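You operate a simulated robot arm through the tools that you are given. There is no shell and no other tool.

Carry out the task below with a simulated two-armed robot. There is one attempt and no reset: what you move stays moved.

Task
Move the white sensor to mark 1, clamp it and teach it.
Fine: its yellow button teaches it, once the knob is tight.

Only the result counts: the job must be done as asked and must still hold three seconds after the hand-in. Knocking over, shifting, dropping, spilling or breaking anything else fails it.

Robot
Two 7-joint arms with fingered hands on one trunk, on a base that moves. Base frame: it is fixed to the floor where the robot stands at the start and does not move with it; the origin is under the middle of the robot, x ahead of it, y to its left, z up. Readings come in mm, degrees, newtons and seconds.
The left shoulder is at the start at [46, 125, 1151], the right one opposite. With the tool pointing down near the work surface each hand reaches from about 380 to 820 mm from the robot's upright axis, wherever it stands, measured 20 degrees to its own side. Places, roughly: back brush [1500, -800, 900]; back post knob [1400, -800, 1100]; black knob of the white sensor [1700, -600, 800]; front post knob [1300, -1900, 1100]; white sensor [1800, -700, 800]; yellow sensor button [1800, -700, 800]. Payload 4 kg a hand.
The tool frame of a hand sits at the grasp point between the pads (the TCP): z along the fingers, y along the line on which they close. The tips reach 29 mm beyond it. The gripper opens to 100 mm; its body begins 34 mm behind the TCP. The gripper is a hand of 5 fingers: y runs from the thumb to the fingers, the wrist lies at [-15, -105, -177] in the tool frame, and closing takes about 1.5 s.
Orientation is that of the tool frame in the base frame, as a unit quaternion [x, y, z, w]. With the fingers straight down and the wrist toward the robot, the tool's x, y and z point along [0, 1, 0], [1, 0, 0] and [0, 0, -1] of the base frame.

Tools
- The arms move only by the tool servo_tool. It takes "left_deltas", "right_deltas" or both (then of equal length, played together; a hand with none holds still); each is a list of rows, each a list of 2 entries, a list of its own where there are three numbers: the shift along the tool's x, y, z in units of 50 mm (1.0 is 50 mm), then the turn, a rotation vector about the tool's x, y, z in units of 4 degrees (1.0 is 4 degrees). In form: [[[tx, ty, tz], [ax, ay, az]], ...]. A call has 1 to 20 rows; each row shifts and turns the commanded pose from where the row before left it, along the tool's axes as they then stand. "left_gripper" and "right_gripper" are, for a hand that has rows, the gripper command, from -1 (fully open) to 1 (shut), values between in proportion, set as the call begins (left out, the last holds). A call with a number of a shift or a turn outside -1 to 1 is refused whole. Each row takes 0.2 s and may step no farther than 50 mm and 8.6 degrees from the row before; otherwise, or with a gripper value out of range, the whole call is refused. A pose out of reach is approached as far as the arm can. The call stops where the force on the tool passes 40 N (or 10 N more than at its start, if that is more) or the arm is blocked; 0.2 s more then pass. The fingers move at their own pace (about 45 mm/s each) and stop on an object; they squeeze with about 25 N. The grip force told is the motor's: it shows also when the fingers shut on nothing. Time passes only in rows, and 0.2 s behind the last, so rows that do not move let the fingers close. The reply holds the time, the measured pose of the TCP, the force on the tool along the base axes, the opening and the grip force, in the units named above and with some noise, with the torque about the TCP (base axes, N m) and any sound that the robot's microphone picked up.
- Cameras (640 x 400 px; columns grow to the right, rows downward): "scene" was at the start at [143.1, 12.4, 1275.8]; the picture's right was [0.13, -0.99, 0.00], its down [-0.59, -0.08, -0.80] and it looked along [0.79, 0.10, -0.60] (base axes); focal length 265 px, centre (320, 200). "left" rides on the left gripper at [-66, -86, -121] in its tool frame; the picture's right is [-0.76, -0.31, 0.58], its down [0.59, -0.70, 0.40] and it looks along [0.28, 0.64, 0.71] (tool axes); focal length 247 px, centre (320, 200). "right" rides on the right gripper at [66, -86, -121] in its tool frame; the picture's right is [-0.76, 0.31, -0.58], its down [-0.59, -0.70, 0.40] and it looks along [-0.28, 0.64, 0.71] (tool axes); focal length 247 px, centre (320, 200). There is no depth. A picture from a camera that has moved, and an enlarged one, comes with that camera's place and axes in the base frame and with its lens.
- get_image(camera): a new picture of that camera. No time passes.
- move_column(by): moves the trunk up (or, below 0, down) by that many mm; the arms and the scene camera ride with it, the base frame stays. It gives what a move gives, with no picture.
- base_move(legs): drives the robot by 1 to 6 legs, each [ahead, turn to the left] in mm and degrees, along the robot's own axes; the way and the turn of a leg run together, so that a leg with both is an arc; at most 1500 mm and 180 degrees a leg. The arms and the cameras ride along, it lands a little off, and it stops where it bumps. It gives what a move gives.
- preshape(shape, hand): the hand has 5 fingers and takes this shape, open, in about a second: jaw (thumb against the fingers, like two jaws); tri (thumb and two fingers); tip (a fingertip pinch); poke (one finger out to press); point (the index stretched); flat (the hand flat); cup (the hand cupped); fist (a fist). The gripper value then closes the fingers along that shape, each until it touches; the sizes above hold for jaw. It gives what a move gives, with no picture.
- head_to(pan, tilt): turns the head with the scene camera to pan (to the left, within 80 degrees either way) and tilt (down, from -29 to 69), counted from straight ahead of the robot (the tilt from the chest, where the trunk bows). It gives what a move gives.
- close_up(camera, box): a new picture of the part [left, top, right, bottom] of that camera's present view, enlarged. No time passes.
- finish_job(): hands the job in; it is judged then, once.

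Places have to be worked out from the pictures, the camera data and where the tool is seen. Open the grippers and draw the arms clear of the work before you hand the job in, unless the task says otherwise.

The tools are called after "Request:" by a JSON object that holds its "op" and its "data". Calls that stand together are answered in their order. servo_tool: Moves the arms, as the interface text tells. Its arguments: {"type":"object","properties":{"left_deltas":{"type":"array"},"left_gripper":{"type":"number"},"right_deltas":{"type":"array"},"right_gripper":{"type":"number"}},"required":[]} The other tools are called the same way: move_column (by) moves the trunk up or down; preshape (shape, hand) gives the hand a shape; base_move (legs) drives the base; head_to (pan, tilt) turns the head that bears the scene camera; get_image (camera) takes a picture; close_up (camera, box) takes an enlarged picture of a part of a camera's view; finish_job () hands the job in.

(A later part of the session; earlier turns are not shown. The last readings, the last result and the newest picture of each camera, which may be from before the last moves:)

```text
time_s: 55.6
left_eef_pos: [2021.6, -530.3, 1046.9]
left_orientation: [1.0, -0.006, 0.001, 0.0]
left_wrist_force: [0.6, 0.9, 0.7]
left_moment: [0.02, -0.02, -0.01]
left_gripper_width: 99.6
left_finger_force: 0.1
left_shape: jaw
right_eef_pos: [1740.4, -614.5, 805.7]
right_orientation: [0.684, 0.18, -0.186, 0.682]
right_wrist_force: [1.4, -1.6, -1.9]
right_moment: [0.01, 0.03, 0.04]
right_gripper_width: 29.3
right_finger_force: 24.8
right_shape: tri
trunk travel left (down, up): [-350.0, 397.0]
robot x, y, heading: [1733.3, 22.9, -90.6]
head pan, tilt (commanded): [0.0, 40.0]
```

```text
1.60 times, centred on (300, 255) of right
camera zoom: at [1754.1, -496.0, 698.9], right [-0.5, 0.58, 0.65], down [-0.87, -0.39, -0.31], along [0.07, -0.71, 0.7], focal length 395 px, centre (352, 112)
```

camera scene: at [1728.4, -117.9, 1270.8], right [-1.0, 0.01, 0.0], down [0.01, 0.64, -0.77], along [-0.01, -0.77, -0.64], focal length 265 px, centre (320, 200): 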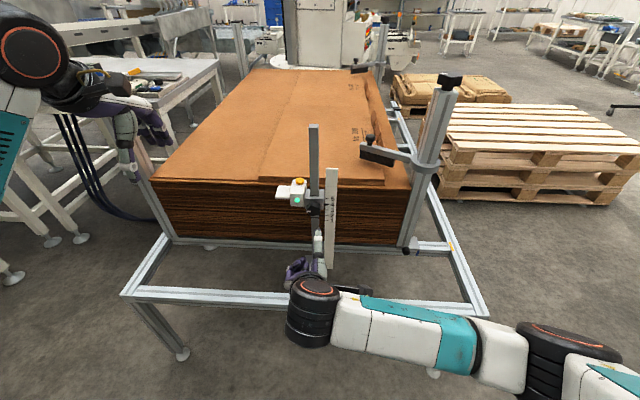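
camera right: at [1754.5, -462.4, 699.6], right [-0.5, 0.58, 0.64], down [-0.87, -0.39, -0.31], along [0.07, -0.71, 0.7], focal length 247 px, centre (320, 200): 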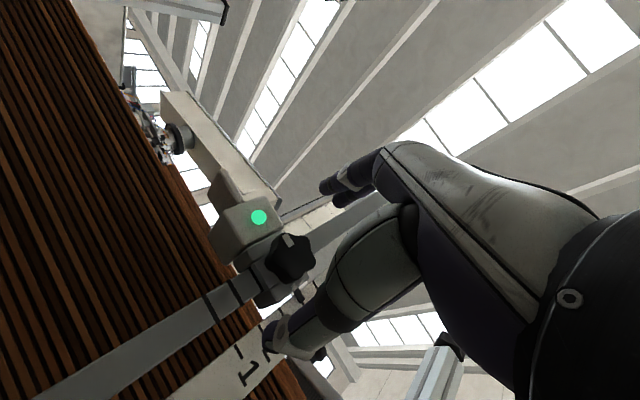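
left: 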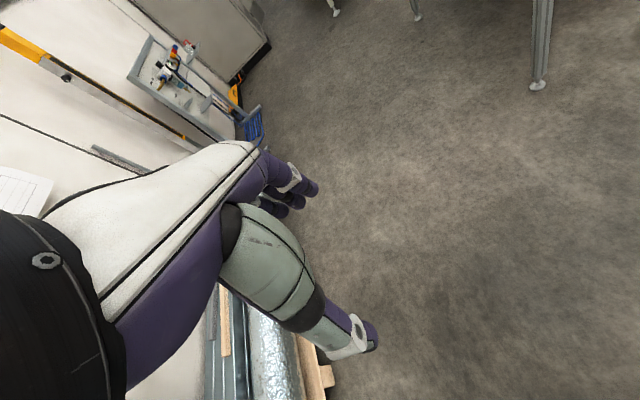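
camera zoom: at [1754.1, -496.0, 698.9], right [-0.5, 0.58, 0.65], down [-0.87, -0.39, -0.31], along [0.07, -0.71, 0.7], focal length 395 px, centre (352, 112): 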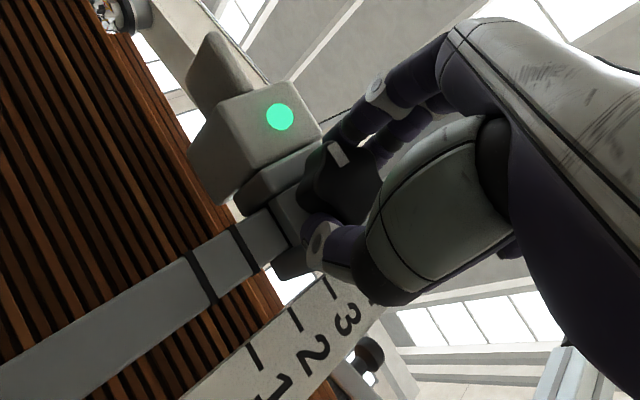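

The knob is gripped (width 29 mm, 25 N). I now turn it counter-clockwise (negative about tool z) by 40 degrees, watching torque and position.

Request:
{"op": "servo_tool", "data": {"right_deltas": [[[0, 0, 0], [0, 0, -1]], [[0, 0, 0], [0, 0, -1]], [[0, 0, 0], [0, 0, -1]], [[0, 0, 0], [0, 0, -1]], [[0, 0, 0], [0, 0, -1]], [[0, 0, 0], [0, 0, -1]], [[0, 0, 0], [0, 0, -1]], [[0, 0, 0], [0, 0, -1]], [[0, 0, 0], [0, 0, -1]], [[0, 0, 0], [0, 0, -1]]]}}

Request:
{"op": "close_up", "data": {"camera": "scene", "box": [272, 160, 368, 220]}}

Request:
{"op": "close_up", "data": {"camera": "right", "box": [200, 130, 400, 380]}}

```text
time_s: 57.8
left_eef_pos: [2021.1, -529.1, 1046.6]
left_orientation: [1.0, -0.005, 0.0, 0.0]
left_wrist_force: [-0.1, 0.4, 0.3]
left_moment: [-0.02, -0.01, 0.03]
left_gripper_width: 99.8
left_finger_force: 0.0
left_shape: jaw
right_eef_pos: [1739.5, -615.1, 806.3]
right_orientation: [0.581, 0.404, -0.41, 0.576]
right_wrist_force: [-5.4, -4.0, 1.6]
right_moment: [0.06, -0.01, -0.25]
right_gripper_width: 28.8
right_finger_force: 24.6
right_shape: tri
trunk travel left (down, up): [-350.0, 397.0]
robot x, y, heading: [1732.2, 26.0, -90.9]
head pan, tilt (commanded): [0.0, 40.0]
```

```text
6.67 times, centred on (320, 190) of scene
camera zoom: at [1727.7, -118.2, 1270.8], right [-1.0, 0.01, 0.0], down [0.01, 0.64, -0.77], along [-0.01, -0.77, -0.64], focal length 1769 px, centre (320, 267)
```

zoom: 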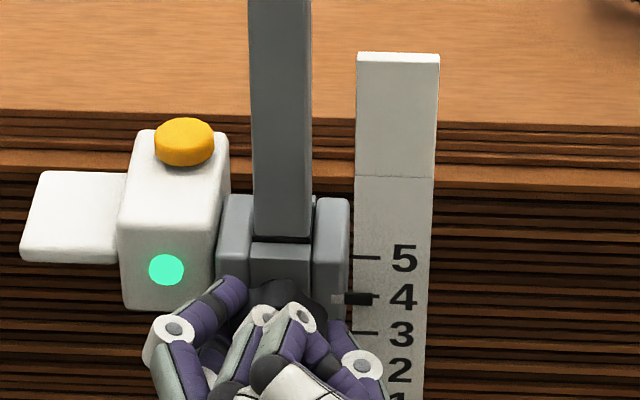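

```text
1.60 times, centred on (300, 255) of right
camera zoom: at [1681.9, -495.1, 715.4], right [0.04, 0.58, 0.82], down [-0.87, -0.39, 0.31], along [0.5, -0.72, 0.48], focal length 395 px, centre (352, 112)
```

zoom: 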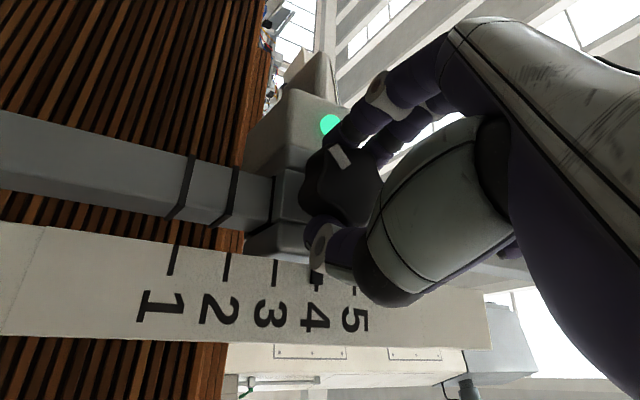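

The knob turned with the hand (its white mark stays fixed relative to the fingers) with almost no resisting torque. I continue 80 degrees more in the same sense.

Request:
{"op": "servo_tool", "data": {"right_deltas": [[[0, 0, 0], [0, 0, -1]], [[0, 0, 0], [0, 0, -1]], [[0, 0, 0], [0, 0, -1]], [[0, 0, 0], [0, 0, -1]], [[0, 0, 0], [0, 0, -1]], [[0, 0, 0], [0, 0, -1]], [[0, 0, 0], [0, 0, -1]], [[0, 0, 0], [0, 0, -1]], [[0, 0, 0], [0, 0, -1]], [[0, 0, 0], [0, 0, -1]]]}}

Request:
{"op": "servo_tool", "data": {"right_deltas": [[[0, 0, 0], [0, 0, -1]], [[0, 0, 0], [0, 0, -1]], [[0, 0, 0], [0, 0, -1]], [[0, 0, 0], [0, 0, -1]], [[0, 0, 0], [0, 0, -1]], [[0, 0, 0], [0, 0, -1]], [[0, 0, 0], [0, 0, -1]], [[0, 0, 0], [0, 0, -1]], [[0, 0, 0], [0, 0, -1]], [[0, 0, 0], [0, 0, -1]]]}}

Request:
{"op": "close_up", "data": {"camera": "scene", "box": [272, 160, 368, 220]}}

Request:
{"op": "close_up", "data": {"camera": "right", "box": [200, 130, 400, 380]}}

```text
time_s: 60.0
left_eef_pos: [2019.2, -529.3, 1047.3]
left_orientation: [1.0, -0.005, 0.0, -0.001]
left_wrist_force: [-0.7, 1.3, 0.7]
left_moment: [0.02, 0.02, 0.01]
left_gripper_width: 99.9
left_finger_force: 0.0
left_shape: jaw
right_eef_pos: [1739.4, -615.1, 806.1]
right_orientation: [-0.408, -0.578, 0.581, -0.402]
right_wrist_force: [-6.0, -5.5, 2.9]
right_moment: [-0.1, -0.04, -0.26]
right_gripper_width: 28.4
right_finger_force: 25.6
right_shape: tri
trunk travel left (down, up): [-350.0, 397.0]
robot x, y, heading: [1735.9, 23.7, -90.2]
head pan, tilt (commanded): [0.0, 40.0]
```

```text
time_s: 62.2
left_eef_pos: [2021.4, -529.7, 1047.7]
left_orientation: [1.0, -0.005, 0.0, 0.0]
left_wrist_force: [0.2, 0.3, -0.1]
left_moment: [0.02, 0.05, 0.02]
left_gripper_width: 100.0
left_finger_force: 0.2
left_shape: jaw
right_eef_pos: [1739.8, -615.3, 806.4]
right_orientation: [-0.185, -0.683, 0.684, -0.179]
right_wrist_force: [-2.8, -2.2, 3.4]
right_moment: [-0.05, -0.09, -0.09]
right_gripper_width: 28.0
right_finger_force: 25.1
right_shape: tri
trunk travel left (down, up): [-350.0, 397.0]
robot x, y, heading: [1732.4, 22.6, -90.7]
head pan, tilt (commanded): [0.0, 40.0]
```

```text
6.67 times, centred on (320, 190) of scene
camera zoom: at [1727.8, -117.8, 1270.8], right [-1.0, 0.01, 0.0], down [0.01, 0.64, -0.77], along [-0.01, -0.77, -0.64], focal length 1769 px, centre (320, 267)
```

zoom: 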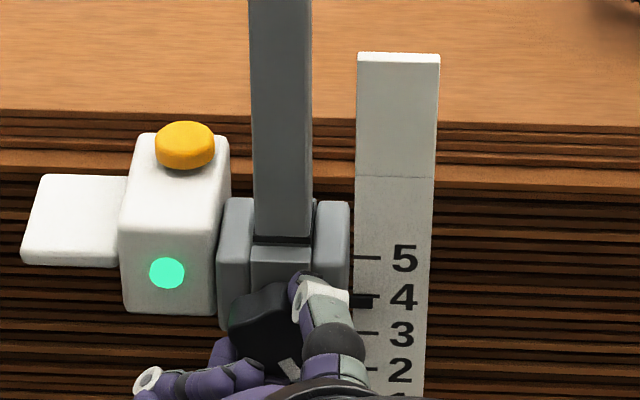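

```text
1.60 times, centred on (300, 255) of right
camera zoom: at [1641.7, -494.6, 848.3], right [0.81, 0.57, 0.11], down [0.16, -0.4, 0.9], along [0.56, -0.72, -0.41], focal length 395 px, centre (352, 112)
```

zoom: 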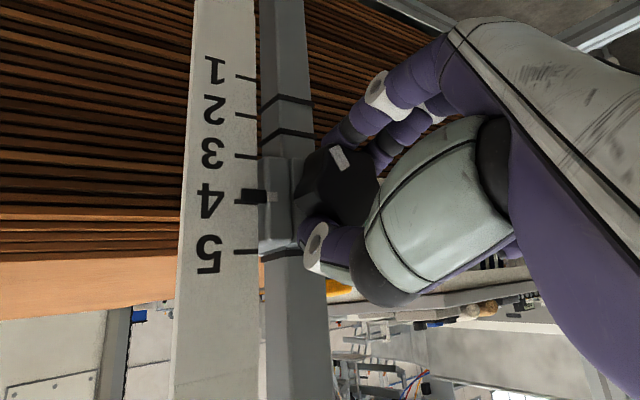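

The slider is starting to yield (it sank about 2 mm), so the clamp is nearly free after 120 degrees. I try a careful 10 mm slide down with the knob still in the grip.

Request:
{"op": "servo_tool", "data": {"right_deltas": [[[0.05, 0.0866, 0], [0, 0, 0]], [[0.05, 0.0866, 0], [0, 0, 0]], [[0, 0, 0], [0, 0, 0]]]}}

Request:
{"op": "close_up", "data": {"camera": "scene", "box": [272, 160, 368, 220]}}

Request:
{"op": "close_up", "data": {"camera": "right", "box": [200, 130, 400, 380]}}

```text
time_s: 63.0
left_eef_pos: [2021.5, -529.3, 1047.7]
left_orientation: [1.0, -0.005, 0.0, -0.002]
left_wrist_force: [-0.5, 0.4, 0.2]
left_moment: [0.01, 0.0, -0.02]
left_gripper_width: 99.7
left_finger_force: 0.0
left_shape: jaw
right_eef_pos: [1740.2, -616.5, 795.5]
right_orientation: [0.186, 0.683, -0.683, 0.18]
right_wrist_force: [-0.9, -0.4, -2.6]
right_moment: [0.09, -0.11, -0.08]
right_gripper_width: 27.9
right_finger_force: 25.1
right_shape: tri
trunk travel left (down, up): [-350.0, 397.0]
robot x, y, heading: [1726.7, 21.6, -90.6]
head pan, tilt (commanded): [0.0, 40.0]
```

```text
6.67 times, centred on (320, 190) of scene
camera zoom: at [1728.0, -118.3, 1270.7], right [-1.0, 0.01, 0.0], down [0.01, 0.64, -0.77], along [-0.01, -0.77, -0.64], focal length 1769 px, centre (320, 267)
```

zoom: 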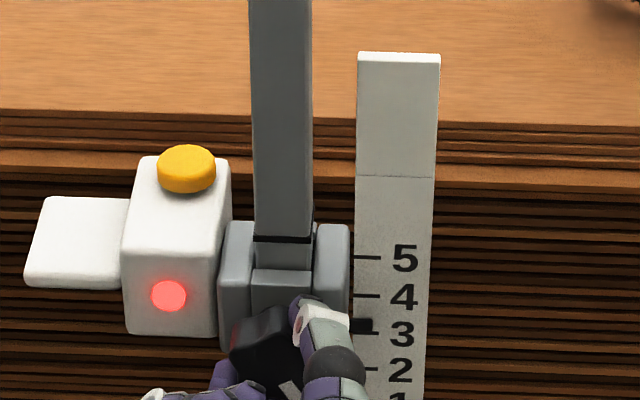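

```text
1.60 times, centred on (300, 255) of right
camera zoom: at [1641.4, -494.8, 837.1], right [0.81, 0.57, 0.11], down [0.16, -0.4, 0.9], along [0.56, -0.72, -0.42], focal length 395 px, centre (352, 112)
```

zoom: 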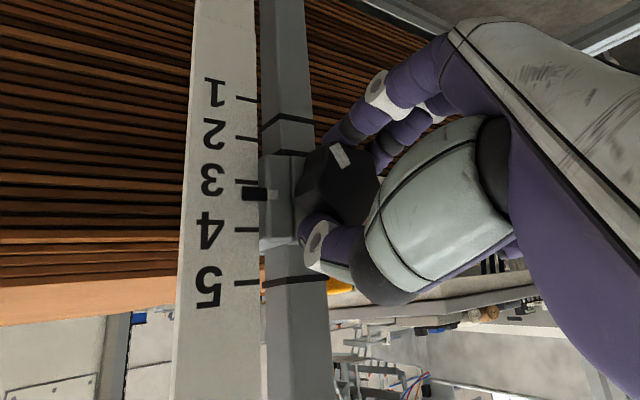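

The slider moved freely and the LED turned red (teaching lost, as expected). The pointer is about 4.5 mm above mark 3 (z≈791); I slide down another 38 mm.

Request:
{"op": "servo_tool", "data": {"right_deltas": [[[0.095, 0.1645, 0], [0, 0, 0]], [[0.095, 0.1645, 0], [0, 0, 0]], [[0.095, 0.1645, 0], [0, 0, 0]], [[0.095, 0.1645, 0], [0, 0, 0]], [[0, 0, 0], [0, 0, 0]]]}}

Request:
{"op": "close_up", "data": {"camera": "scene", "box": [272, 180, 368, 240]}}

Request:
{"op": "close_up", "data": {"camera": "right", "box": [200, 130, 400, 380]}}

```text
time_s: 64.2
left_eef_pos: [2022.3, -529.9, 1047.3]
left_orientation: [1.0, -0.005, 0.0, -0.001]
left_wrist_force: [-0.3, -0.1, -0.5]
left_moment: [0.0, -0.01, 0.0]
left_gripper_width: 99.7
left_finger_force: 0.0
left_shape: jaw
right_eef_pos: [1739.9, -614.4, 758.3]
right_orientation: [-0.186, -0.683, 0.683, -0.18]
right_wrist_force: [-0.6, -3.2, -0.8]
right_moment: [0.0, -0.09, -0.05]
right_gripper_width: 28.0
right_finger_force: 24.7
right_shape: tri
trunk travel left (down, up): [-350.0, 397.0]
robot x, y, heading: [1730.4, 22.7, -90.5]
head pan, tilt (commanded): [0.0, 40.0]
```

```text
6.67 times, centred on (320, 210) of scene
camera zoom: at [1728.2, -118.4, 1270.7], right [-1.0, 0.01, 0.0], down [0.01, 0.64, -0.77], along [-0.01, -0.77, -0.64], focal length 1769 px, centre (320, 133)
```

zoom: 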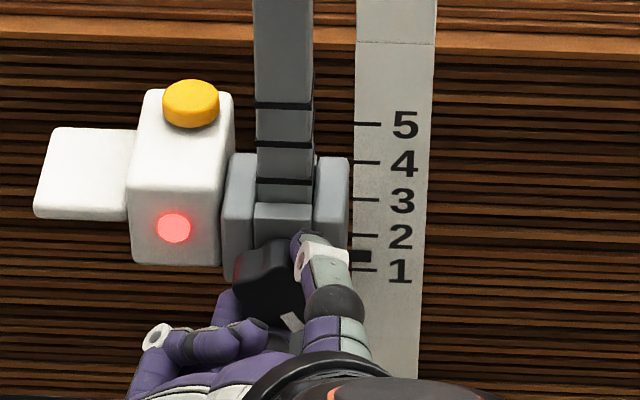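

```text
1.60 times, centred on (300, 255) of right
camera zoom: at [1641.4, -494.6, 800.5], right [0.81, 0.57, 0.11], down [0.15, -0.4, 0.9], along [0.56, -0.72, -0.42], focal length 395 px, centre (352, 112)
```

zoom: 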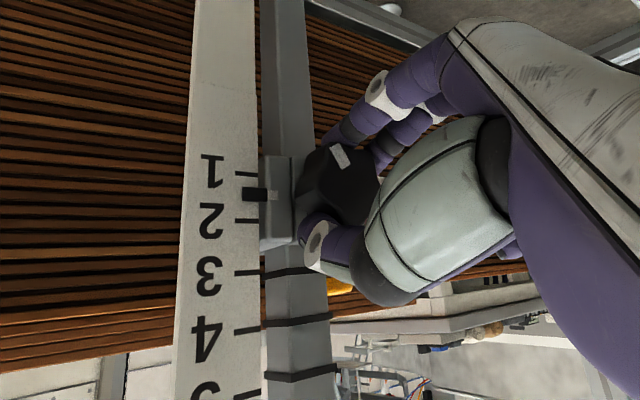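

The pointer is now roughly 8 mm above mark 1. I look closer from both cameras to measure the remaining distance.

Request:
{"op": "close_up", "data": {"camera": "scene", "box": [308, 204, 340, 224]}}

Request:
{"op": "close_up", "data": {"camera": "right", "box": [250, 200, 306, 270]}}

```text
16.00 times, centred on (324, 214) of scene
camera zoom: at [1728.2, -118.4, 1270.7], right [-1.0, 0.01, 0.0], down [0.01, 0.64, -0.77], along [-0.01, -0.77, -0.64], focal length 4245 px, centre (256, -24)
```

zoom: 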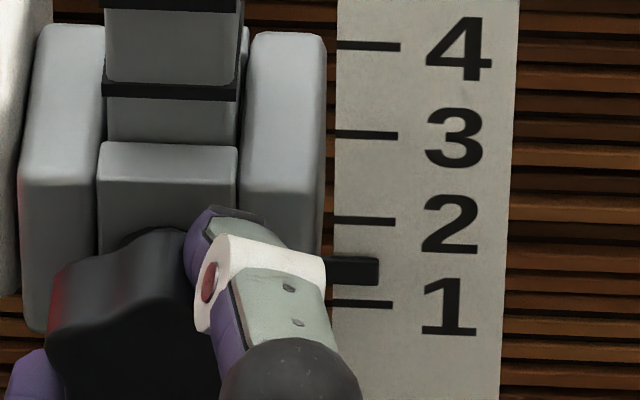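

```text
5.71 times, centred on (278, 235) of right
camera zoom: at [1641.4, -494.6, 800.5], right [0.81, 0.57, 0.11], down [0.15, -0.4, 0.9], along [0.56, -0.72, -0.42], focal length 1411 px, centre (560, 0)
```

zoom: 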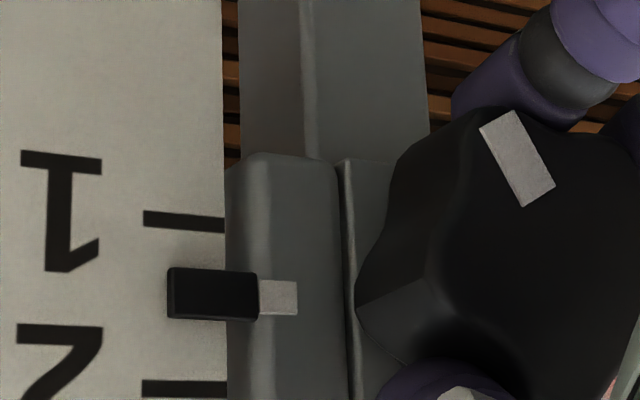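

Triangulating both views puts the pointer 8.5–9 mm above the mark-1 tick. I slide down by 8.7 mm and check again.

Request:
{"op": "servo_tool", "data": {"right_deltas": [[[0.0435, 0.0753, 0], [0, 0, 0]], [[0.0435, 0.0753, 0], [0, 0, 0]], [[0, 0, 0], [0, 0, 0]], [[0, 0, 0], [0, 0, 0]]]}}

Request:
{"op": "close_up", "data": {"camera": "scene", "box": [308, 208, 340, 228]}}

Request:
{"op": "close_up", "data": {"camera": "right", "box": [250, 200, 306, 270]}}

```text
time_s: 65.2
left_eef_pos: [2022.0, -530.6, 1046.1]
left_orientation: [1.0, -0.005, 0.0, -0.001]
left_wrist_force: [-0.4, -1.2, -0.6]
left_moment: [-0.01, 0.01, -0.01]
left_gripper_width: 99.6
left_finger_force: 0.0
left_shape: jaw
right_eef_pos: [1740.5, -615.7, 749.4]
right_orientation: [-0.186, -0.682, 0.684, -0.18]
right_wrist_force: [0.6, -4.6, 1.3]
right_moment: [-0.03, -0.08, 0.0]
right_gripper_width: 27.8
right_finger_force: 25.1
right_shape: tri
trunk travel left (down, up): [-350.0, 397.0]
robot x, y, heading: [1729.8, 18.2, -90.4]
head pan, tilt (commanded): [0.0, 40.0]
```

```text
16.00 times, centred on (324, 218) of scene
camera zoom: at [1728.2, -118.3, 1270.8], right [-1.0, 0.01, 0.0], down [0.01, 0.64, -0.77], along [-0.01, -0.77, -0.64], focal length 4245 px, centre (256, -88)
```

zoom: 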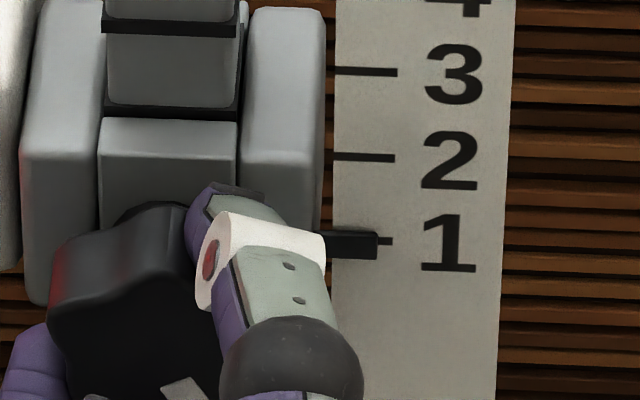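

```text
5.71 times, centred on (278, 235) of right
camera zoom: at [1641.0, -494.2, 791.7], right [0.81, 0.57, 0.11], down [0.15, -0.4, 0.9], along [0.56, -0.72, -0.41], focal length 1411 px, centre (560, 0)
```

zoom: 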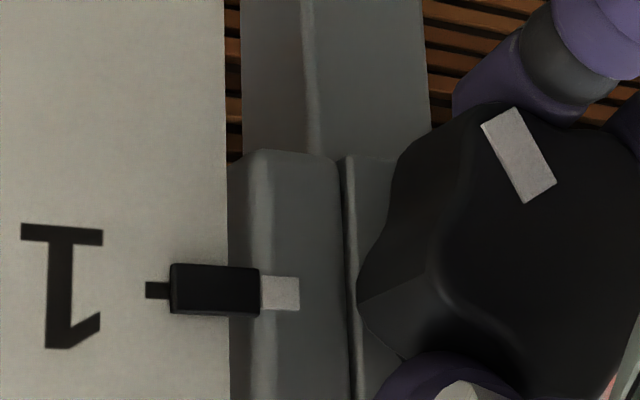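

The pointer is centred on the mark-1 tick in both views. I now turn the knob clockwise (tightening) in steps, checking the pointer on the way.

Request:
{"op": "servo_tool", "data": {"right_deltas": [[[0, 0, 0], [0, 0, 1]], [[0, 0, 0], [0, 0, 1]], [[0, 0, 0], [0, 0, 1]], [[0, 0, 0], [0, 0, 1]], [[0, 0, 0], [0, 0, 1]], [[0, 0, 0], [0, 0, 1]], [[0, 0, 0], [0, 0, 1]], [[0, 0, 0], [0, 0, 1]], [[0, 0, 0], [0, 0, 1]], [[0, 0, 0], [0, 0, 1]]]}}

Request:
{"op": "close_up", "data": {"camera": "scene", "box": [308, 208, 340, 228]}}

Request:
{"op": "close_up", "data": {"camera": "right", "box": [200, 130, 400, 380]}}

```text
time_s: 67.4
left_eef_pos: [2020.1, -528.9, 1047.0]
left_orientation: [1.0, -0.005, 0.0, -0.002]
left_wrist_force: [0.0, -0.2, -0.5]
left_moment: [0.01, 0.01, 0.01]
left_gripper_width: 100.0
left_finger_force: 0.1
left_shape: jaw
right_eef_pos: [1739.2, -614.1, 748.3]
right_orientation: [-0.409, -0.577, 0.581, -0.402]
right_wrist_force: [-6.8, -1.6, -3.1]
right_moment: [0.03, 0.06, -0.25]
right_gripper_width: 27.4
right_finger_force: 25.3
right_shape: tri
trunk travel left (down, up): [-350.0, 397.0]
robot x, y, heading: [1734.8, 20.8, -90.7]
head pan, tilt (commanded): [0.0, 40.0]
```

```text
16.00 times, centred on (324, 218) of scene
camera zoom: at [1727.6, -118.3, 1270.8], right [-1.0, 0.01, 0.0], down [0.01, 0.64, -0.77], along [-0.01, -0.77, -0.64], focal length 4245 px, centre (256, -88)
```

zoom: 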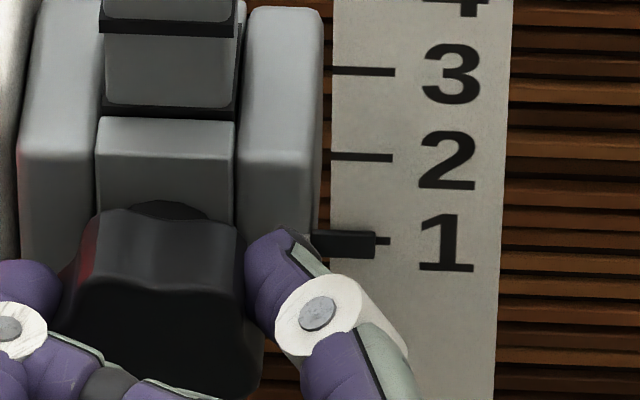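

```text
1.60 times, centred on (300, 255) of right
camera zoom: at [1636.8, -494.3, 717.2], right [0.55, 0.57, 0.61], down [-0.46, -0.4, 0.79], along [0.69, -0.72, 0.05], focal length 395 px, centre (352, 112)
```

zoom: 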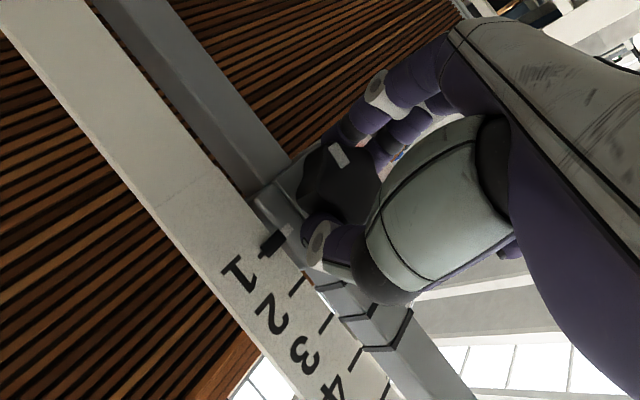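

The pointer stays on the mark-1 tick and the knob turns with the hand. I go on tightening 40 degrees and check the view from below too.

Request:
{"op": "servo_tool", "data": {"right_deltas": [[[0, 0, 0], [0, 0, 1]], [[0, 0, 0], [0, 0, 1]], [[0, 0, 0], [0, 0, 1]], [[0, 0, 0], [0, 0, 1]], [[0, 0, 0], [0, 0, 1]], [[0, 0, 0], [0, 0, 1]], [[0, 0, 0], [0, 0, 1]], [[0, 0, 0], [0, 0, 1]], [[0, 0, 0], [0, 0, 1]], [[0, 0, 0], [0, 0, 1]]]}}

Request:
{"op": "close_up", "data": {"camera": "scene", "box": [308, 208, 340, 228]}}

Request:
{"op": "close_up", "data": {"camera": "right", "box": [200, 130, 400, 380]}}

Request:
{"op": "close_up", "data": {"camera": "right", "box": [250, 200, 306, 270]}}

```text
time_s: 69.6
left_eef_pos: [2021.2, -530.5, 1047.2]
left_orientation: [1.0, -0.005, 0.0, -0.001]
left_wrist_force: [-0.1, -0.2, -0.1]
left_moment: [0.02, -0.07, 0.01]
left_gripper_width: 99.8
left_finger_force: 0.2
left_shape: jaw
right_eef_pos: [1738.6, -615.0, 749.8]
right_orientation: [0.582, 0.404, -0.407, 0.577]
right_wrist_force: [-4.6, -1.0, -6.6]
right_moment: [0.17, 0.03, -0.22]
right_gripper_width: 28.0
right_finger_force: 24.6
right_shape: tri
trunk travel left (down, up): [-350.0, 397.0]
robot x, y, heading: [1728.6, 23.9, -90.9]
head pan, tilt (commanded): [0.0, 40.0]
```

```text
16.00 times, centred on (324, 218) of scene
camera zoom: at [1727.7, -118.8, 1270.7], right [-1.0, 0.01, 0.0], down [0.01, 0.64, -0.77], along [-0.01, -0.77, -0.64], focal length 4245 px, centre (256, -88)
```

zoom: 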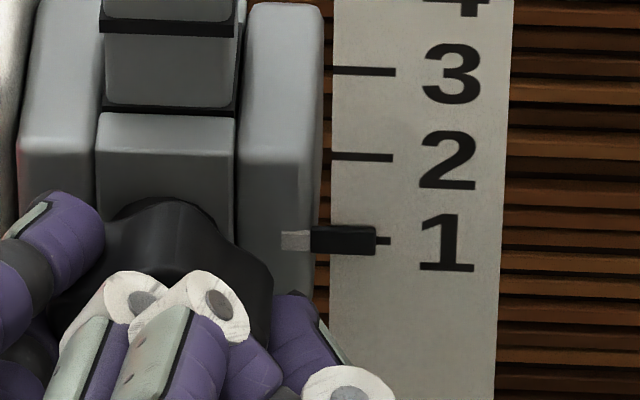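

```text
1.60 times, centred on (300, 255) of right
camera zoom: at [1681.9, -494.6, 658.6], right [0.03, 0.58, 0.82], down [-0.87, -0.39, 0.31], along [0.5, -0.72, 0.49], focal length 395 px, centre (352, 112)
```

zoom: 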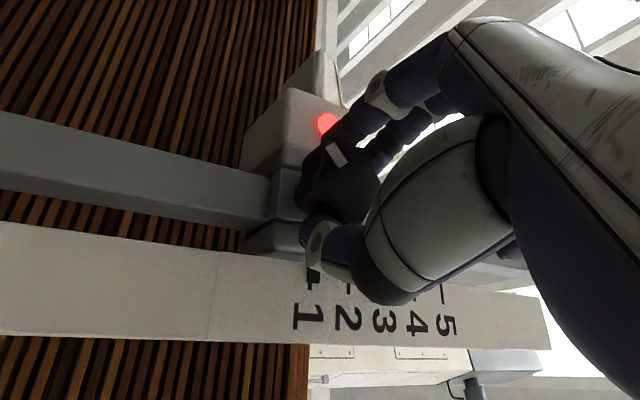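

```text
5.71 times, centred on (278, 235) of right
camera zoom: at [1681.9, -494.6, 658.6], right [0.03, 0.58, 0.82], down [-0.87, -0.39, 0.31], along [0.5, -0.72, 0.49], focal length 1411 px, centre (560, 0)
```

zoom: 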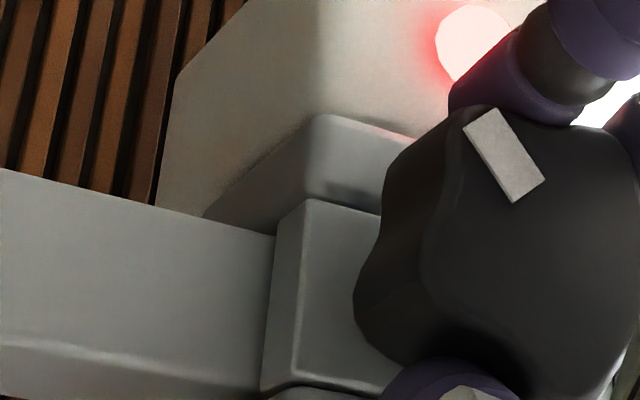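

In the scene view the pointer (rows 227–254) is centred on the tick (241). I tighten 40 degrees more, back to the starting knob angle, and then will go on until it resists.

Request:
{"op": "servo_tool", "data": {"right_deltas": [[[0, 0, 0], [0, 0, 1]], [[0, 0, 0], [0, 0, 1]], [[0, 0, 0], [0, 0, 1]], [[0, 0, 0], [0, 0, 1]], [[0, 0, 0], [0, 0, 1]], [[0, 0, 0], [0, 0, 1]], [[0, 0, 0], [0, 0, 1]], [[0, 0, 0], [0, 0, 1]], [[0, 0, 0], [0, 0, 1]], [[0, 0, 0], [0, 0, 1]]]}}

Request:
{"op": "close_up", "data": {"camera": "scene", "box": [308, 208, 340, 228]}}

Request:
{"op": "close_up", "data": {"camera": "right", "box": [200, 130, 400, 380]}}

```text
time_s: 71.8
left_eef_pos: [2021.1, -529.2, 1047.6]
left_orientation: [1.0, -0.005, 0.0, -0.001]
left_wrist_force: [-0.9, 0.0, -0.4]
left_moment: [0.02, 0.0, 0.01]
left_gripper_width: 99.7
left_finger_force: 0.1
left_shape: jaw
right_eef_pos: [1740.8, -615.6, 749.5]
right_orientation: [0.684, 0.179, -0.186, 0.682]
right_wrist_force: [-2.5, 2.7, -9.0]
right_moment: [0.18, 0.01, -0.07]
right_gripper_width: 28.2
right_finger_force: 25.1
right_shape: tri
trunk travel left (down, up): [-350.0, 397.0]
robot x, y, heading: [1729.8, 22.4, -90.6]
head pan, tilt (commanded): [0.0, 40.0]
```

```text
16.00 times, centred on (324, 218) of scene
camera zoom: at [1728.1, -118.5, 1270.8], right [-1.0, 0.01, 0.0], down [0.01, 0.64, -0.77], along [-0.01, -0.77, -0.64], focal length 4245 px, centre (256, -88)
```

zoom: 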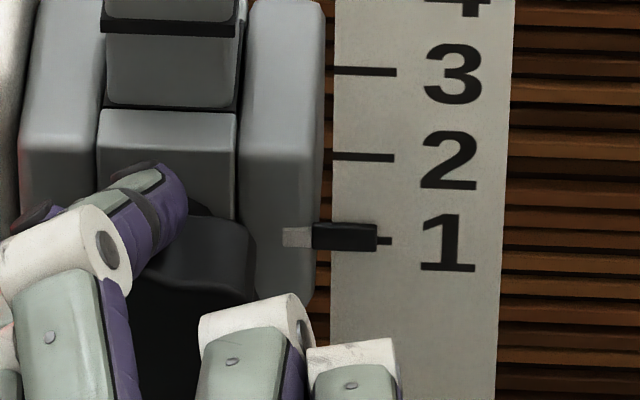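

```text
1.60 times, centred on (300, 255) of right
camera zoom: at [1754.8, -495.8, 643.0], right [-0.5, 0.58, 0.64], down [-0.86, -0.39, -0.32], along [0.07, -0.71, 0.7], focal length 395 px, centre (352, 112)
```

zoom: 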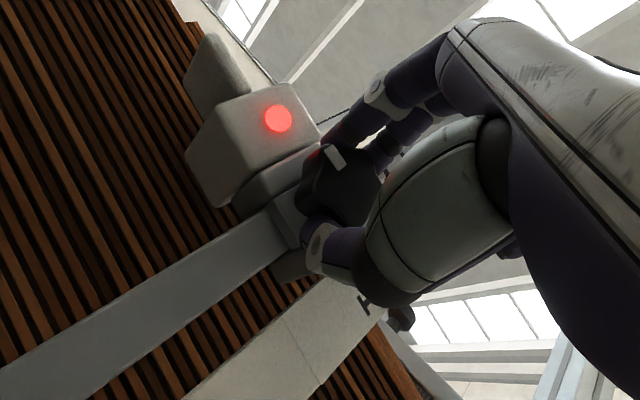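

The pointer crept about 1 mm above the tick while the hand pushes up with 9 N. I nudge down 3 mm to relieve that and see whether the slider still follows.

Request:
{"op": "servo_tool", "data": {"right_deltas": [[[0.03, -0.052, 0], [0, 0, 0]], [[0, 0, 0], [0, 0, 0]], [[0, 0, 0], [0, 0, 0]]]}}

Request:
{"op": "close_up", "data": {"camera": "scene", "box": [308, 208, 340, 228]}}

```text
time_s: 72.6
left_eef_pos: [2021.4, -529.4, 1047.2]
left_orientation: [1.0, -0.006, 0.0, -0.001]
left_wrist_force: [0.2, -1.2, -0.2]
left_moment: [-0.01, 0.01, 0.02]
left_gripper_width: 99.4
left_finger_force: 0.0
left_shape: jaw
right_eef_pos: [1741.1, -615.7, 748.0]
right_orientation: [0.683, 0.18, -0.186, 0.683]
right_wrist_force: [0.6, 0.3, -0.4]
right_moment: [-0.02, -0.03, -0.03]
right_gripper_width: 28.0
right_finger_force: 24.8
right_shape: tri
trunk travel left (down, up): [-350.0, 397.0]
robot x, y, heading: [1731.7, 21.5, -90.8]
head pan, tilt (commanded): [0.0, 40.0]
```

```text
16.00 times, centred on (324, 218) of scene
camera zoom: at [1728.1, -118.0, 1270.9], right [-1.0, 0.01, 0.0], down [0.01, 0.64, -0.77], along [-0.01, -0.77, -0.64], focal length 4245 px, centre (256, -88)
```

zoom: 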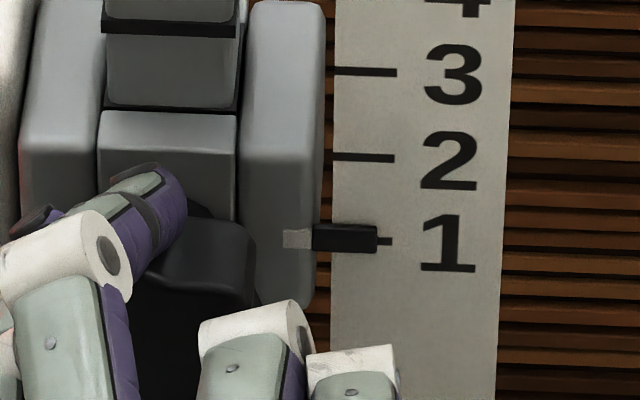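

The slider followed only slightly; force is now about zero and the pointer sits roughly 1 mm high. I press down another 3 mm to bring it exactly onto the tick before final tightening.

Request:
{"op": "servo_tool", "data": {"right_deltas": [[[0.03, -0.052, 0], [0, 0, 0]], [[0, 0, 0], [0, 0, 0]], [[0, 0, 0], [0, 0, 0]]]}}

Request:
{"op": "close_up", "data": {"camera": "scene", "box": [308, 208, 340, 228]}}

```text
time_s: 73.4
left_eef_pos: [2021.1, -529.9, 1047.0]
left_orientation: [1.0, -0.006, 0.0, 0.0]
left_wrist_force: [0.7, 0.7, 0.2]
left_moment: [0.01, 0.03, 0.0]
left_gripper_width: 100.1
left_finger_force: 0.1
left_shape: jaw
right_eef_pos: [1740.0, -614.3, 746.5]
right_orientation: [0.683, 0.18, -0.187, 0.683]
right_wrist_force: [-0.5, -5.0, 5.4]
right_moment: [-0.19, 0.0, 0.01]
right_gripper_width: 27.8
right_finger_force: 25.1
right_shape: tri
trunk travel left (down, up): [-350.0, 397.0]
robot x, y, heading: [1729.8, 27.0, -90.7]
head pan, tilt (commanded): [0.0, 40.0]
```

```text
16.00 times, centred on (324, 218) of scene
camera zoom: at [1728.1, -117.9, 1270.9], right [-1.0, 0.01, 0.0], down [0.01, 0.64, -0.77], along [-0.01, -0.77, -0.64], focal length 4245 px, centre (256, -88)
```

zoom: 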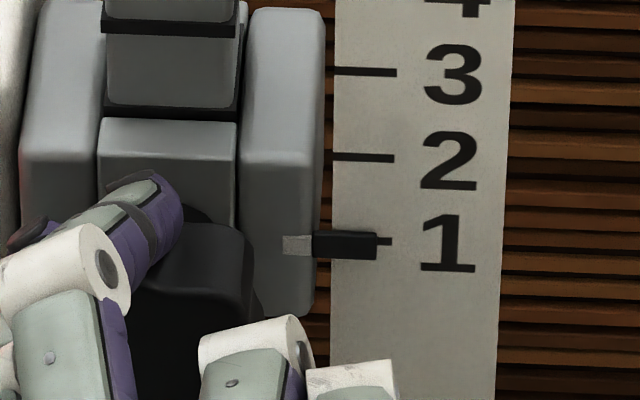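

The pointer is back at the position judged perfectly centred, but it still slid, so the knob is not tight yet. I turn 40 degrees further clockwise, watching torque.

Request:
{"op": "servo_tool", "data": {"right_deltas": [[[0, 0, 0], [0, 0, 1]], [[0, 0, 0], [0, 0, 1]], [[0, 0, 0], [0, 0, 1]], [[0, 0, 0], [0, 0, 1]], [[0, 0, 0], [0, 0, 1]], [[0, 0, 0], [0, 0, 1]]]}}

Request:
{"op": "close_up", "data": {"camera": "scene", "box": [308, 208, 340, 228]}}

Request:
{"op": "close_up", "data": {"camera": "right", "box": [200, 130, 400, 380]}}

```text
time_s: 74.8
left_eef_pos: [2020.2, -528.3, 1048.1]
left_orientation: [1.0, -0.006, -0.001, 0.0]
left_wrist_force: [0.0, -0.2, 0.9]
left_moment: [-0.01, -0.04, 0.06]
left_gripper_width: 100.1
left_finger_force: 0.0
left_shape: jaw
right_eef_pos: [1733.8, -600.1, 762.8]
right_orientation: [0.704, 0.033, -0.039, 0.709]
right_wrist_force: [-0.2, -0.4, 1.5]
right_moment: [0.03, 0.01, -0.06]
right_gripper_width: 20.9
right_finger_force: 25.3
right_shape: tri
right hand out of reach, approached as far as the arm can: row 2, 3, 4, 5, 6
trunk travel left (down, up): [-350.0, 397.0]
robot x, y, heading: [1729.6, 27.7, -90.4]
head pan, tilt (commanded): [0.0, 40.0]
```

```text
16.00 times, centred on (324, 218) of scene
camera zoom: at [1727.3, -116.5, 1271.3], right [-1.0, 0.01, 0.0], down [0.01, 0.64, -0.77], along [-0.01, -0.77, -0.64], focal length 4245 px, centre (256, -88)
```

zoom: 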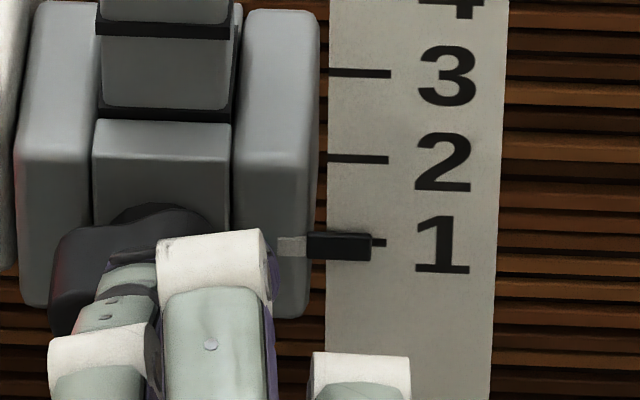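

```text
1.60 times, centred on (300, 255) of right
camera zoom: at [1791.6, -481.8, 670.8], right [-0.72, 0.59, 0.38], down [-0.66, -0.4, -0.64], along [-0.22, -0.71, 0.67], focal length 395 px, centre (352, 112)
```

zoom: 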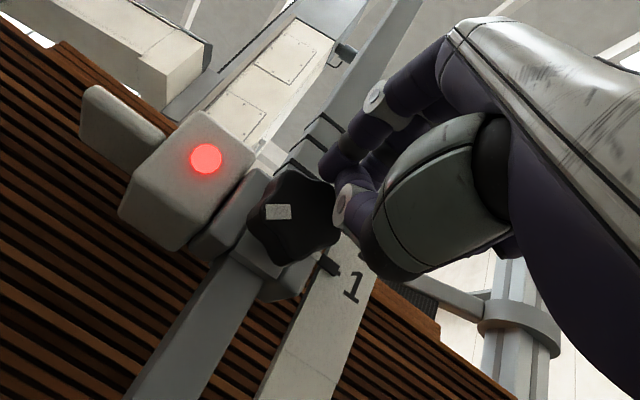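

The arm reached its limit and slipped off the knob's front; the slider itself stayed on mark 1. I open the hand, then will back off and regrip with the wrist rolled the other way.

Request:
{"op": "servo_tool", "data": {"right_deltas": [[[0, 0, 0], [0, 0, 0]], [[0, 0, 0], [0, 0, 0]], [[0, 0, 0], [0, 0, 0]], [[0, 0, 0], [0, 0, 0]], [[0, 0, 0], [0, 0, 0]], [[0, 0, 0], [0, 0, 0]], [[0, 0, 0], [0, 0, 0]]], "right_gripper": -1}}

Request:
{"op": "close_up", "data": {"camera": "scene", "box": [272, 180, 368, 240]}}

```text
time_s: 75.5
left_eef_pos: [2021.4, -530.6, 1044.5]
left_orientation: [1.0, -0.004, 0.0, -0.001]
left_wrist_force: [0.0, -0.3, -0.2]
left_moment: [0.09, 0.05, 0.02]
left_gripper_width: 99.8
left_finger_force: 0.1
left_shape: jaw
right_eef_pos: [1737.7, -600.1, 757.7]
right_orientation: [0.707, 0.036, -0.037, 0.706]
right_wrist_force: [0.4, -0.8, -0.5]
right_moment: [-0.03, 0.05, 0.01]
right_gripper_width: 100.0
right_finger_force: 0.1
right_shape: tri
trunk travel left (down, up): [-350.0, 397.0]
robot x, y, heading: [1724.8, 18.6, -90.5]
head pan, tilt (commanded): [0.0, 40.0]
stopped in row 3 (right hand): the force on the tool passed its limit at 46 N (the readings are from after the stop); the commanded pose is now the measured one
```

```text
6.67 times, centred on (320, 210) of scene
camera zoom: at [1728.0, -120.2, 1270.4], right [-1.0, 0.01, 0.0], down [0.01, 0.64, -0.76], along [-0.01, -0.76, -0.64], focal length 1769 px, centre (320, 133)
```

zoom: 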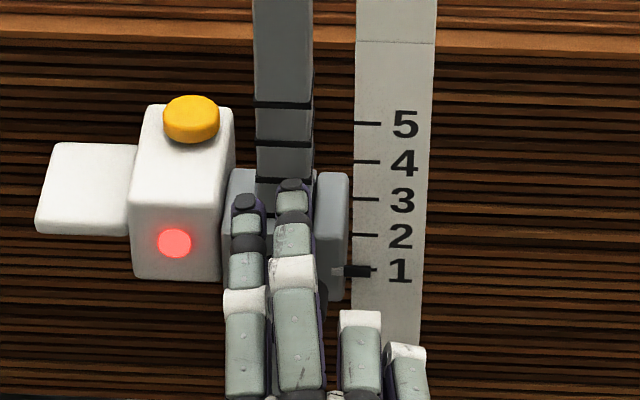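

The hand is open and the pointer still sits on mark 1. I back straight off 60 mm and roll the hand to about -80 degrees for a new grip.

Request:
{"op": "servo_tool", "data": {"right_deltas": [[[0, 0, -0.4], [0, 0, 0]], [[0, 0, -0.4], [0, 0, 0]], [[0, 0, -0.4], [0, 0, 0]], [[0, 0, -0.4], [0, 0, 0]], [[0, 0, 0], [0, 0, 0]]]}}

Request:
{"op": "get_image", "data": {"camera": "right"}}

Request:
{"op": "close_up", "data": {"camera": "scene", "box": [308, 208, 340, 228]}}

```text
time_s: 76.8
left_eef_pos: [2020.7, -529.5, 1047.4]
left_orientation: [1.0, -0.005, 0.0, 0.0]
left_wrist_force: [-0.3, -0.8, 0.2]
left_moment: [-0.03, -0.01, 0.02]
left_gripper_width: 99.8
left_finger_force: 0.2
left_shape: jaw
right_eef_pos: [1751.6, -542.2, 723.8]
right_orientation: [0.706, 0.035, -0.037, 0.707]
right_wrist_force: [0.4, -0.7, 1.0]
right_moment: [0.03, 0.0, -0.02]
right_gripper_width: 100.1
right_finger_force: 0.1
right_shape: tri
right hand out of reach, approached as far as the arm can: row 1, 2, 3, 4
trunk travel left (down, up): [-350.0, 397.0]
robot x, y, heading: [1733.3, 23.6, -90.8]
head pan, tilt (commanded): [0.0, 40.0]
```

```text
taken
camera right: at [1807.1, -422.9, 632.1], right [-0.72, 0.58, 0.38], down [-0.66, -0.4, -0.64], along [-0.22, -0.71, 0.67], focal length 247 px, centre (320, 200)
```

right: 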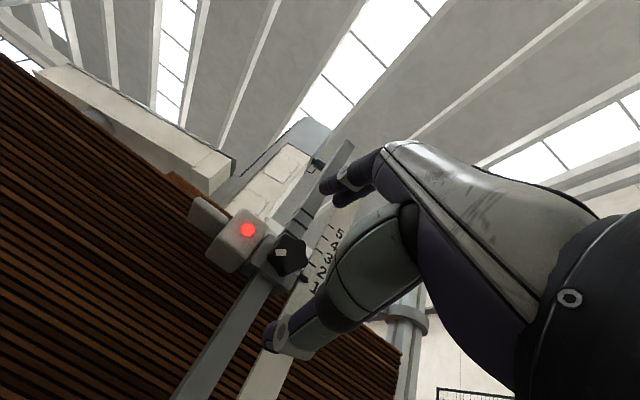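

```text
16.00 times, centred on (324, 218) of scene
camera zoom: at [1728.2, -117.9, 1270.9], right [-1.0, 0.01, 0.0], down [0.01, 0.64, -0.77], along [-0.01, -0.77, -0.64], focal length 4245 px, centre (256, -88)
```

zoom: 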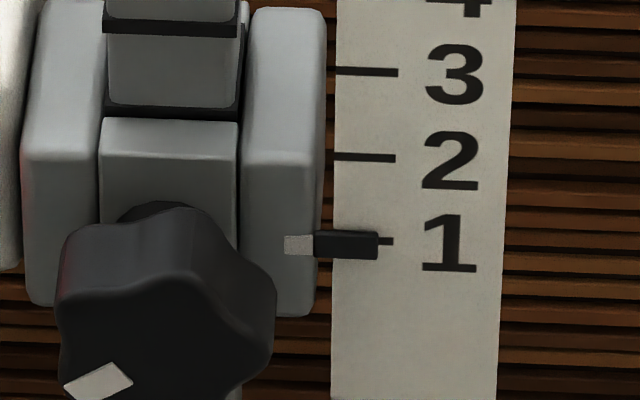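

The pointer is still on the tick. I compare the knob's white mark with its starting angle.

Request:
{"op": "close_up", "data": {"camera": "scene", "box": [272, 185, 368, 245]}}

Request:
{"op": "close_up", "data": {"camera": "right", "box": [230, 200, 340, 310]}}

```text
6.67 times, centred on (320, 215) of scene
camera zoom: at [1728.2, -117.9, 1270.9], right [-1.0, 0.01, 0.0], down [0.01, 0.64, -0.77], along [-0.01, -0.77, -0.64], focal length 1769 px, centre (320, 100)
```

zoom: 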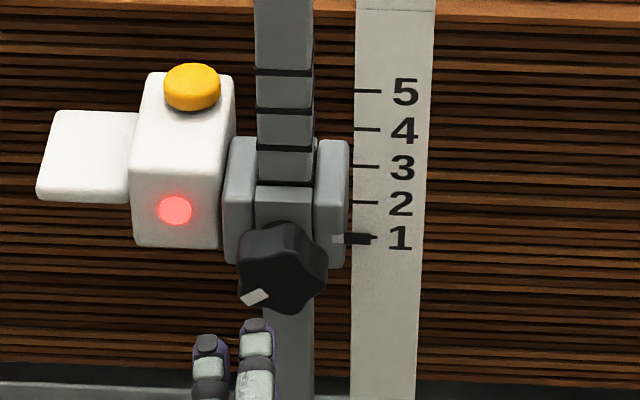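

```text
3.64 times, centred on (285, 255) of right
camera zoom: at [1807.1, -422.9, 632.1], right [-0.72, 0.58, 0.38], down [-0.66, -0.4, -0.64], along [-0.22, -0.71, 0.67], focal length 898 px, centre (447, 0)
```

zoom: 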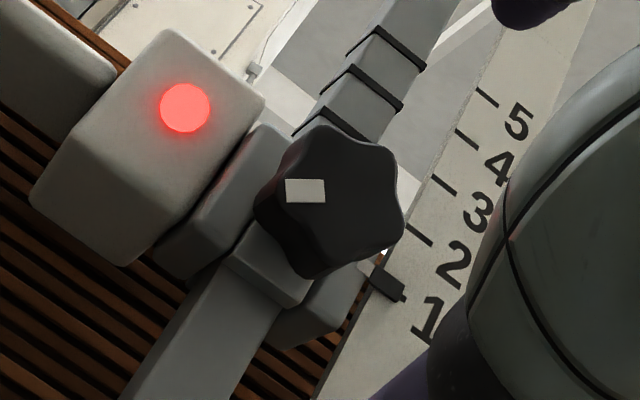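

The knob's mark points about 33 degrees below left, so it must be turned clockwise at least that much and then further. I roll the open hand back counter-clockwise (with clearance) to about -80 degrees.

Request:
{"op": "servo_tool", "data": {"right_deltas": [[[0, 0, 0], [0, 0, -1]], [[0, 0, 0], [0, 0, -1]], [[0, 0, 0], [0, 0, -1]], [[0, 0, 0], [0, 0, -1]], [[0, 0, 0], [0, 0, -1]], [[0, 0, 0], [0, 0, -1]], [[0, 0, 0], [0, 0, -1]], [[0, 0, 0], [0, 0, -1]], [[0, 0, 0], [0, 0, -1]], [[0, 0, 0], [0, 0, -1]], [[0, 0, 0], [0, 0, -1]], [[0, 0, 0], [0, 0, -1]], [[0, 0, 0], [0, 0, -1]], [[0, 0, 0], [0, 0, -1]], [[0, 0, 0], [0, 0, -1]], [[0, 0, 0], [0, 0, -1]], [[0, 0, 0], [0, 0, -1]], [[0, 0, 0], [0, 0, -1]], [[0, 0, 0], [0, 0, -1]], [[0, 0, 0], [0, 0, -1]]]}}

Request:
{"op": "servo_tool", "data": {"right_deltas": [[[0, 0, 0], [0, 0, -1]], [[0, 0, 0], [0, 0, -1]], [[0, 0, 0], [0, 0, -1]], [[0, 0, 0], [0, 0, -1]], [[0, 0, 0], [0, 0, -1]], [[0, 0, 0], [0, 0, -1]], [[0, 0, 0], [0, 0, -1]], [[0, 0, 0], [0, 0, -1]], [[0, 0, 0], [0, 0, -1]], [[0, 0, 0], [0, 0, -1]], [[0, 0, 0], [0, 0, -1]], [[0, 0, 0], [0, 0, -1]], [[0, 0, 0], [0, 0, -1]], [[0, 0, 0], [0, 0, -1]], [[0, 0, 0], [0, 0, -1]], [[0, 0, 0], [0, 0, -1]], [[0, 0, 0], [0, 0, -1]], [[0, 0, 0], [0, 0, -1]], [[0, 0, 0], [0, 0, -1]], [[0, 0, 0], [0, 0, -1]]]}}

Request:
{"op": "get_image", "data": {"camera": "right"}}

Request:
{"op": "get_image", "data": {"camera": "scene"}}

```text
time_s: 81.0
left_eef_pos: [2021.2, -530.5, 1046.0]
left_orientation: [1.0, -0.005, 0.0, 0.0]
left_wrist_force: [-0.2, -0.4, -0.5]
left_moment: [0.02, 0.02, -0.03]
left_gripper_width: 99.9
left_finger_force: 0.1
left_shape: jaw
right_eef_pos: [1773.2, -604.1, 639.0]
right_orientation: [0.517, 0.481, -0.484, 0.517]
right_wrist_force: [-0.7, 1.0, -0.2]
right_moment: [-0.01, -0.02, 0.01]
right_gripper_width: 100.0
right_finger_force: 0.1
right_shape: tri
right hand out of reach, approached as far as the arm can: row 1, 2, 3, 4, 5, 6, 7, 8, 9, 10, 11, 12, 13, 14, 15, 16, 17, 18, 19, 20
trunk travel left (down, up): [-350.0, 397.0]
robot x, y, heading: [1731.6, 24.3, -90.7]
head pan, tilt (commanded): [0.0, 40.0]
```

```text
time_s: 85.2
left_eef_pos: [2021.9, -530.3, 1046.7]
left_orientation: [1.0, -0.004, 0.0, 0.0]
left_wrist_force: [-0.1, 0.0, -0.5]
left_moment: [-0.04, -0.01, 0.0]
left_gripper_width: 100.0
left_finger_force: 0.1
left_shape: jaw
right_eef_pos: [1743.4, -638.6, 597.5]
right_orientation: [0.108, 0.699, -0.699, 0.107]
right_wrist_force: [7.8, 24.3, -4.0]
right_moment: [-1.49, 0.55, 0.24]
right_gripper_width: 100.2
right_finger_force: 0.1
right_shape: tri
right hand out of reach, approached as far as the arm can: row 1, 2, 3, 4, 5, 6, 7, 8, 9, 11, 13, 17, 19, 20
trunk travel left (down, up): [-350.0, 397.0]
robot x, y, heading: [1731.2, 19.6, -90.5]
head pan, tilt (commanded): [0.0, 40.0]
```

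```text
taken
camera right: at [1653.6, -520.1, 660.8], right [0.82, 0.57, -0.07], down [0.35, -0.4, 0.85], along [0.46, -0.71, -0.53], focal length 247 px, centre (320, 200)
```

right: 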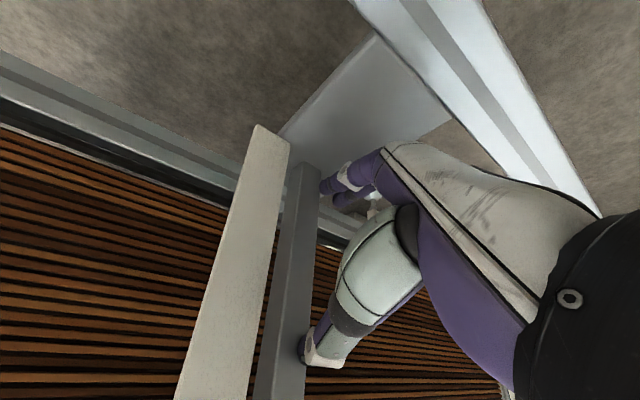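

```text
taken
camera scene: at [1728.6, -116.6, 1270.9], right [-1.0, 0.01, 0.0], down [0.01, 0.64, -0.77], along [-0.01, -0.77, -0.64], focal length 265 px, centre (320, 200)
```

scene: 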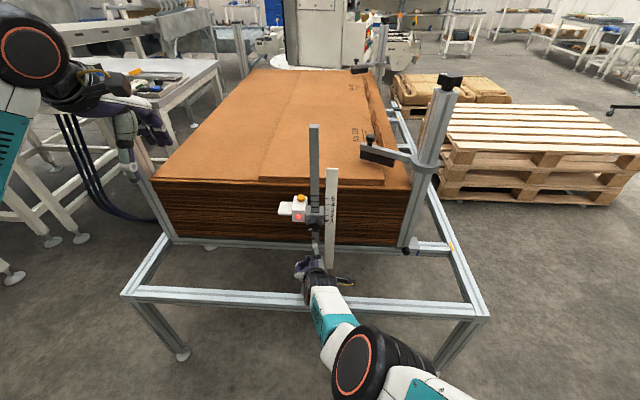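

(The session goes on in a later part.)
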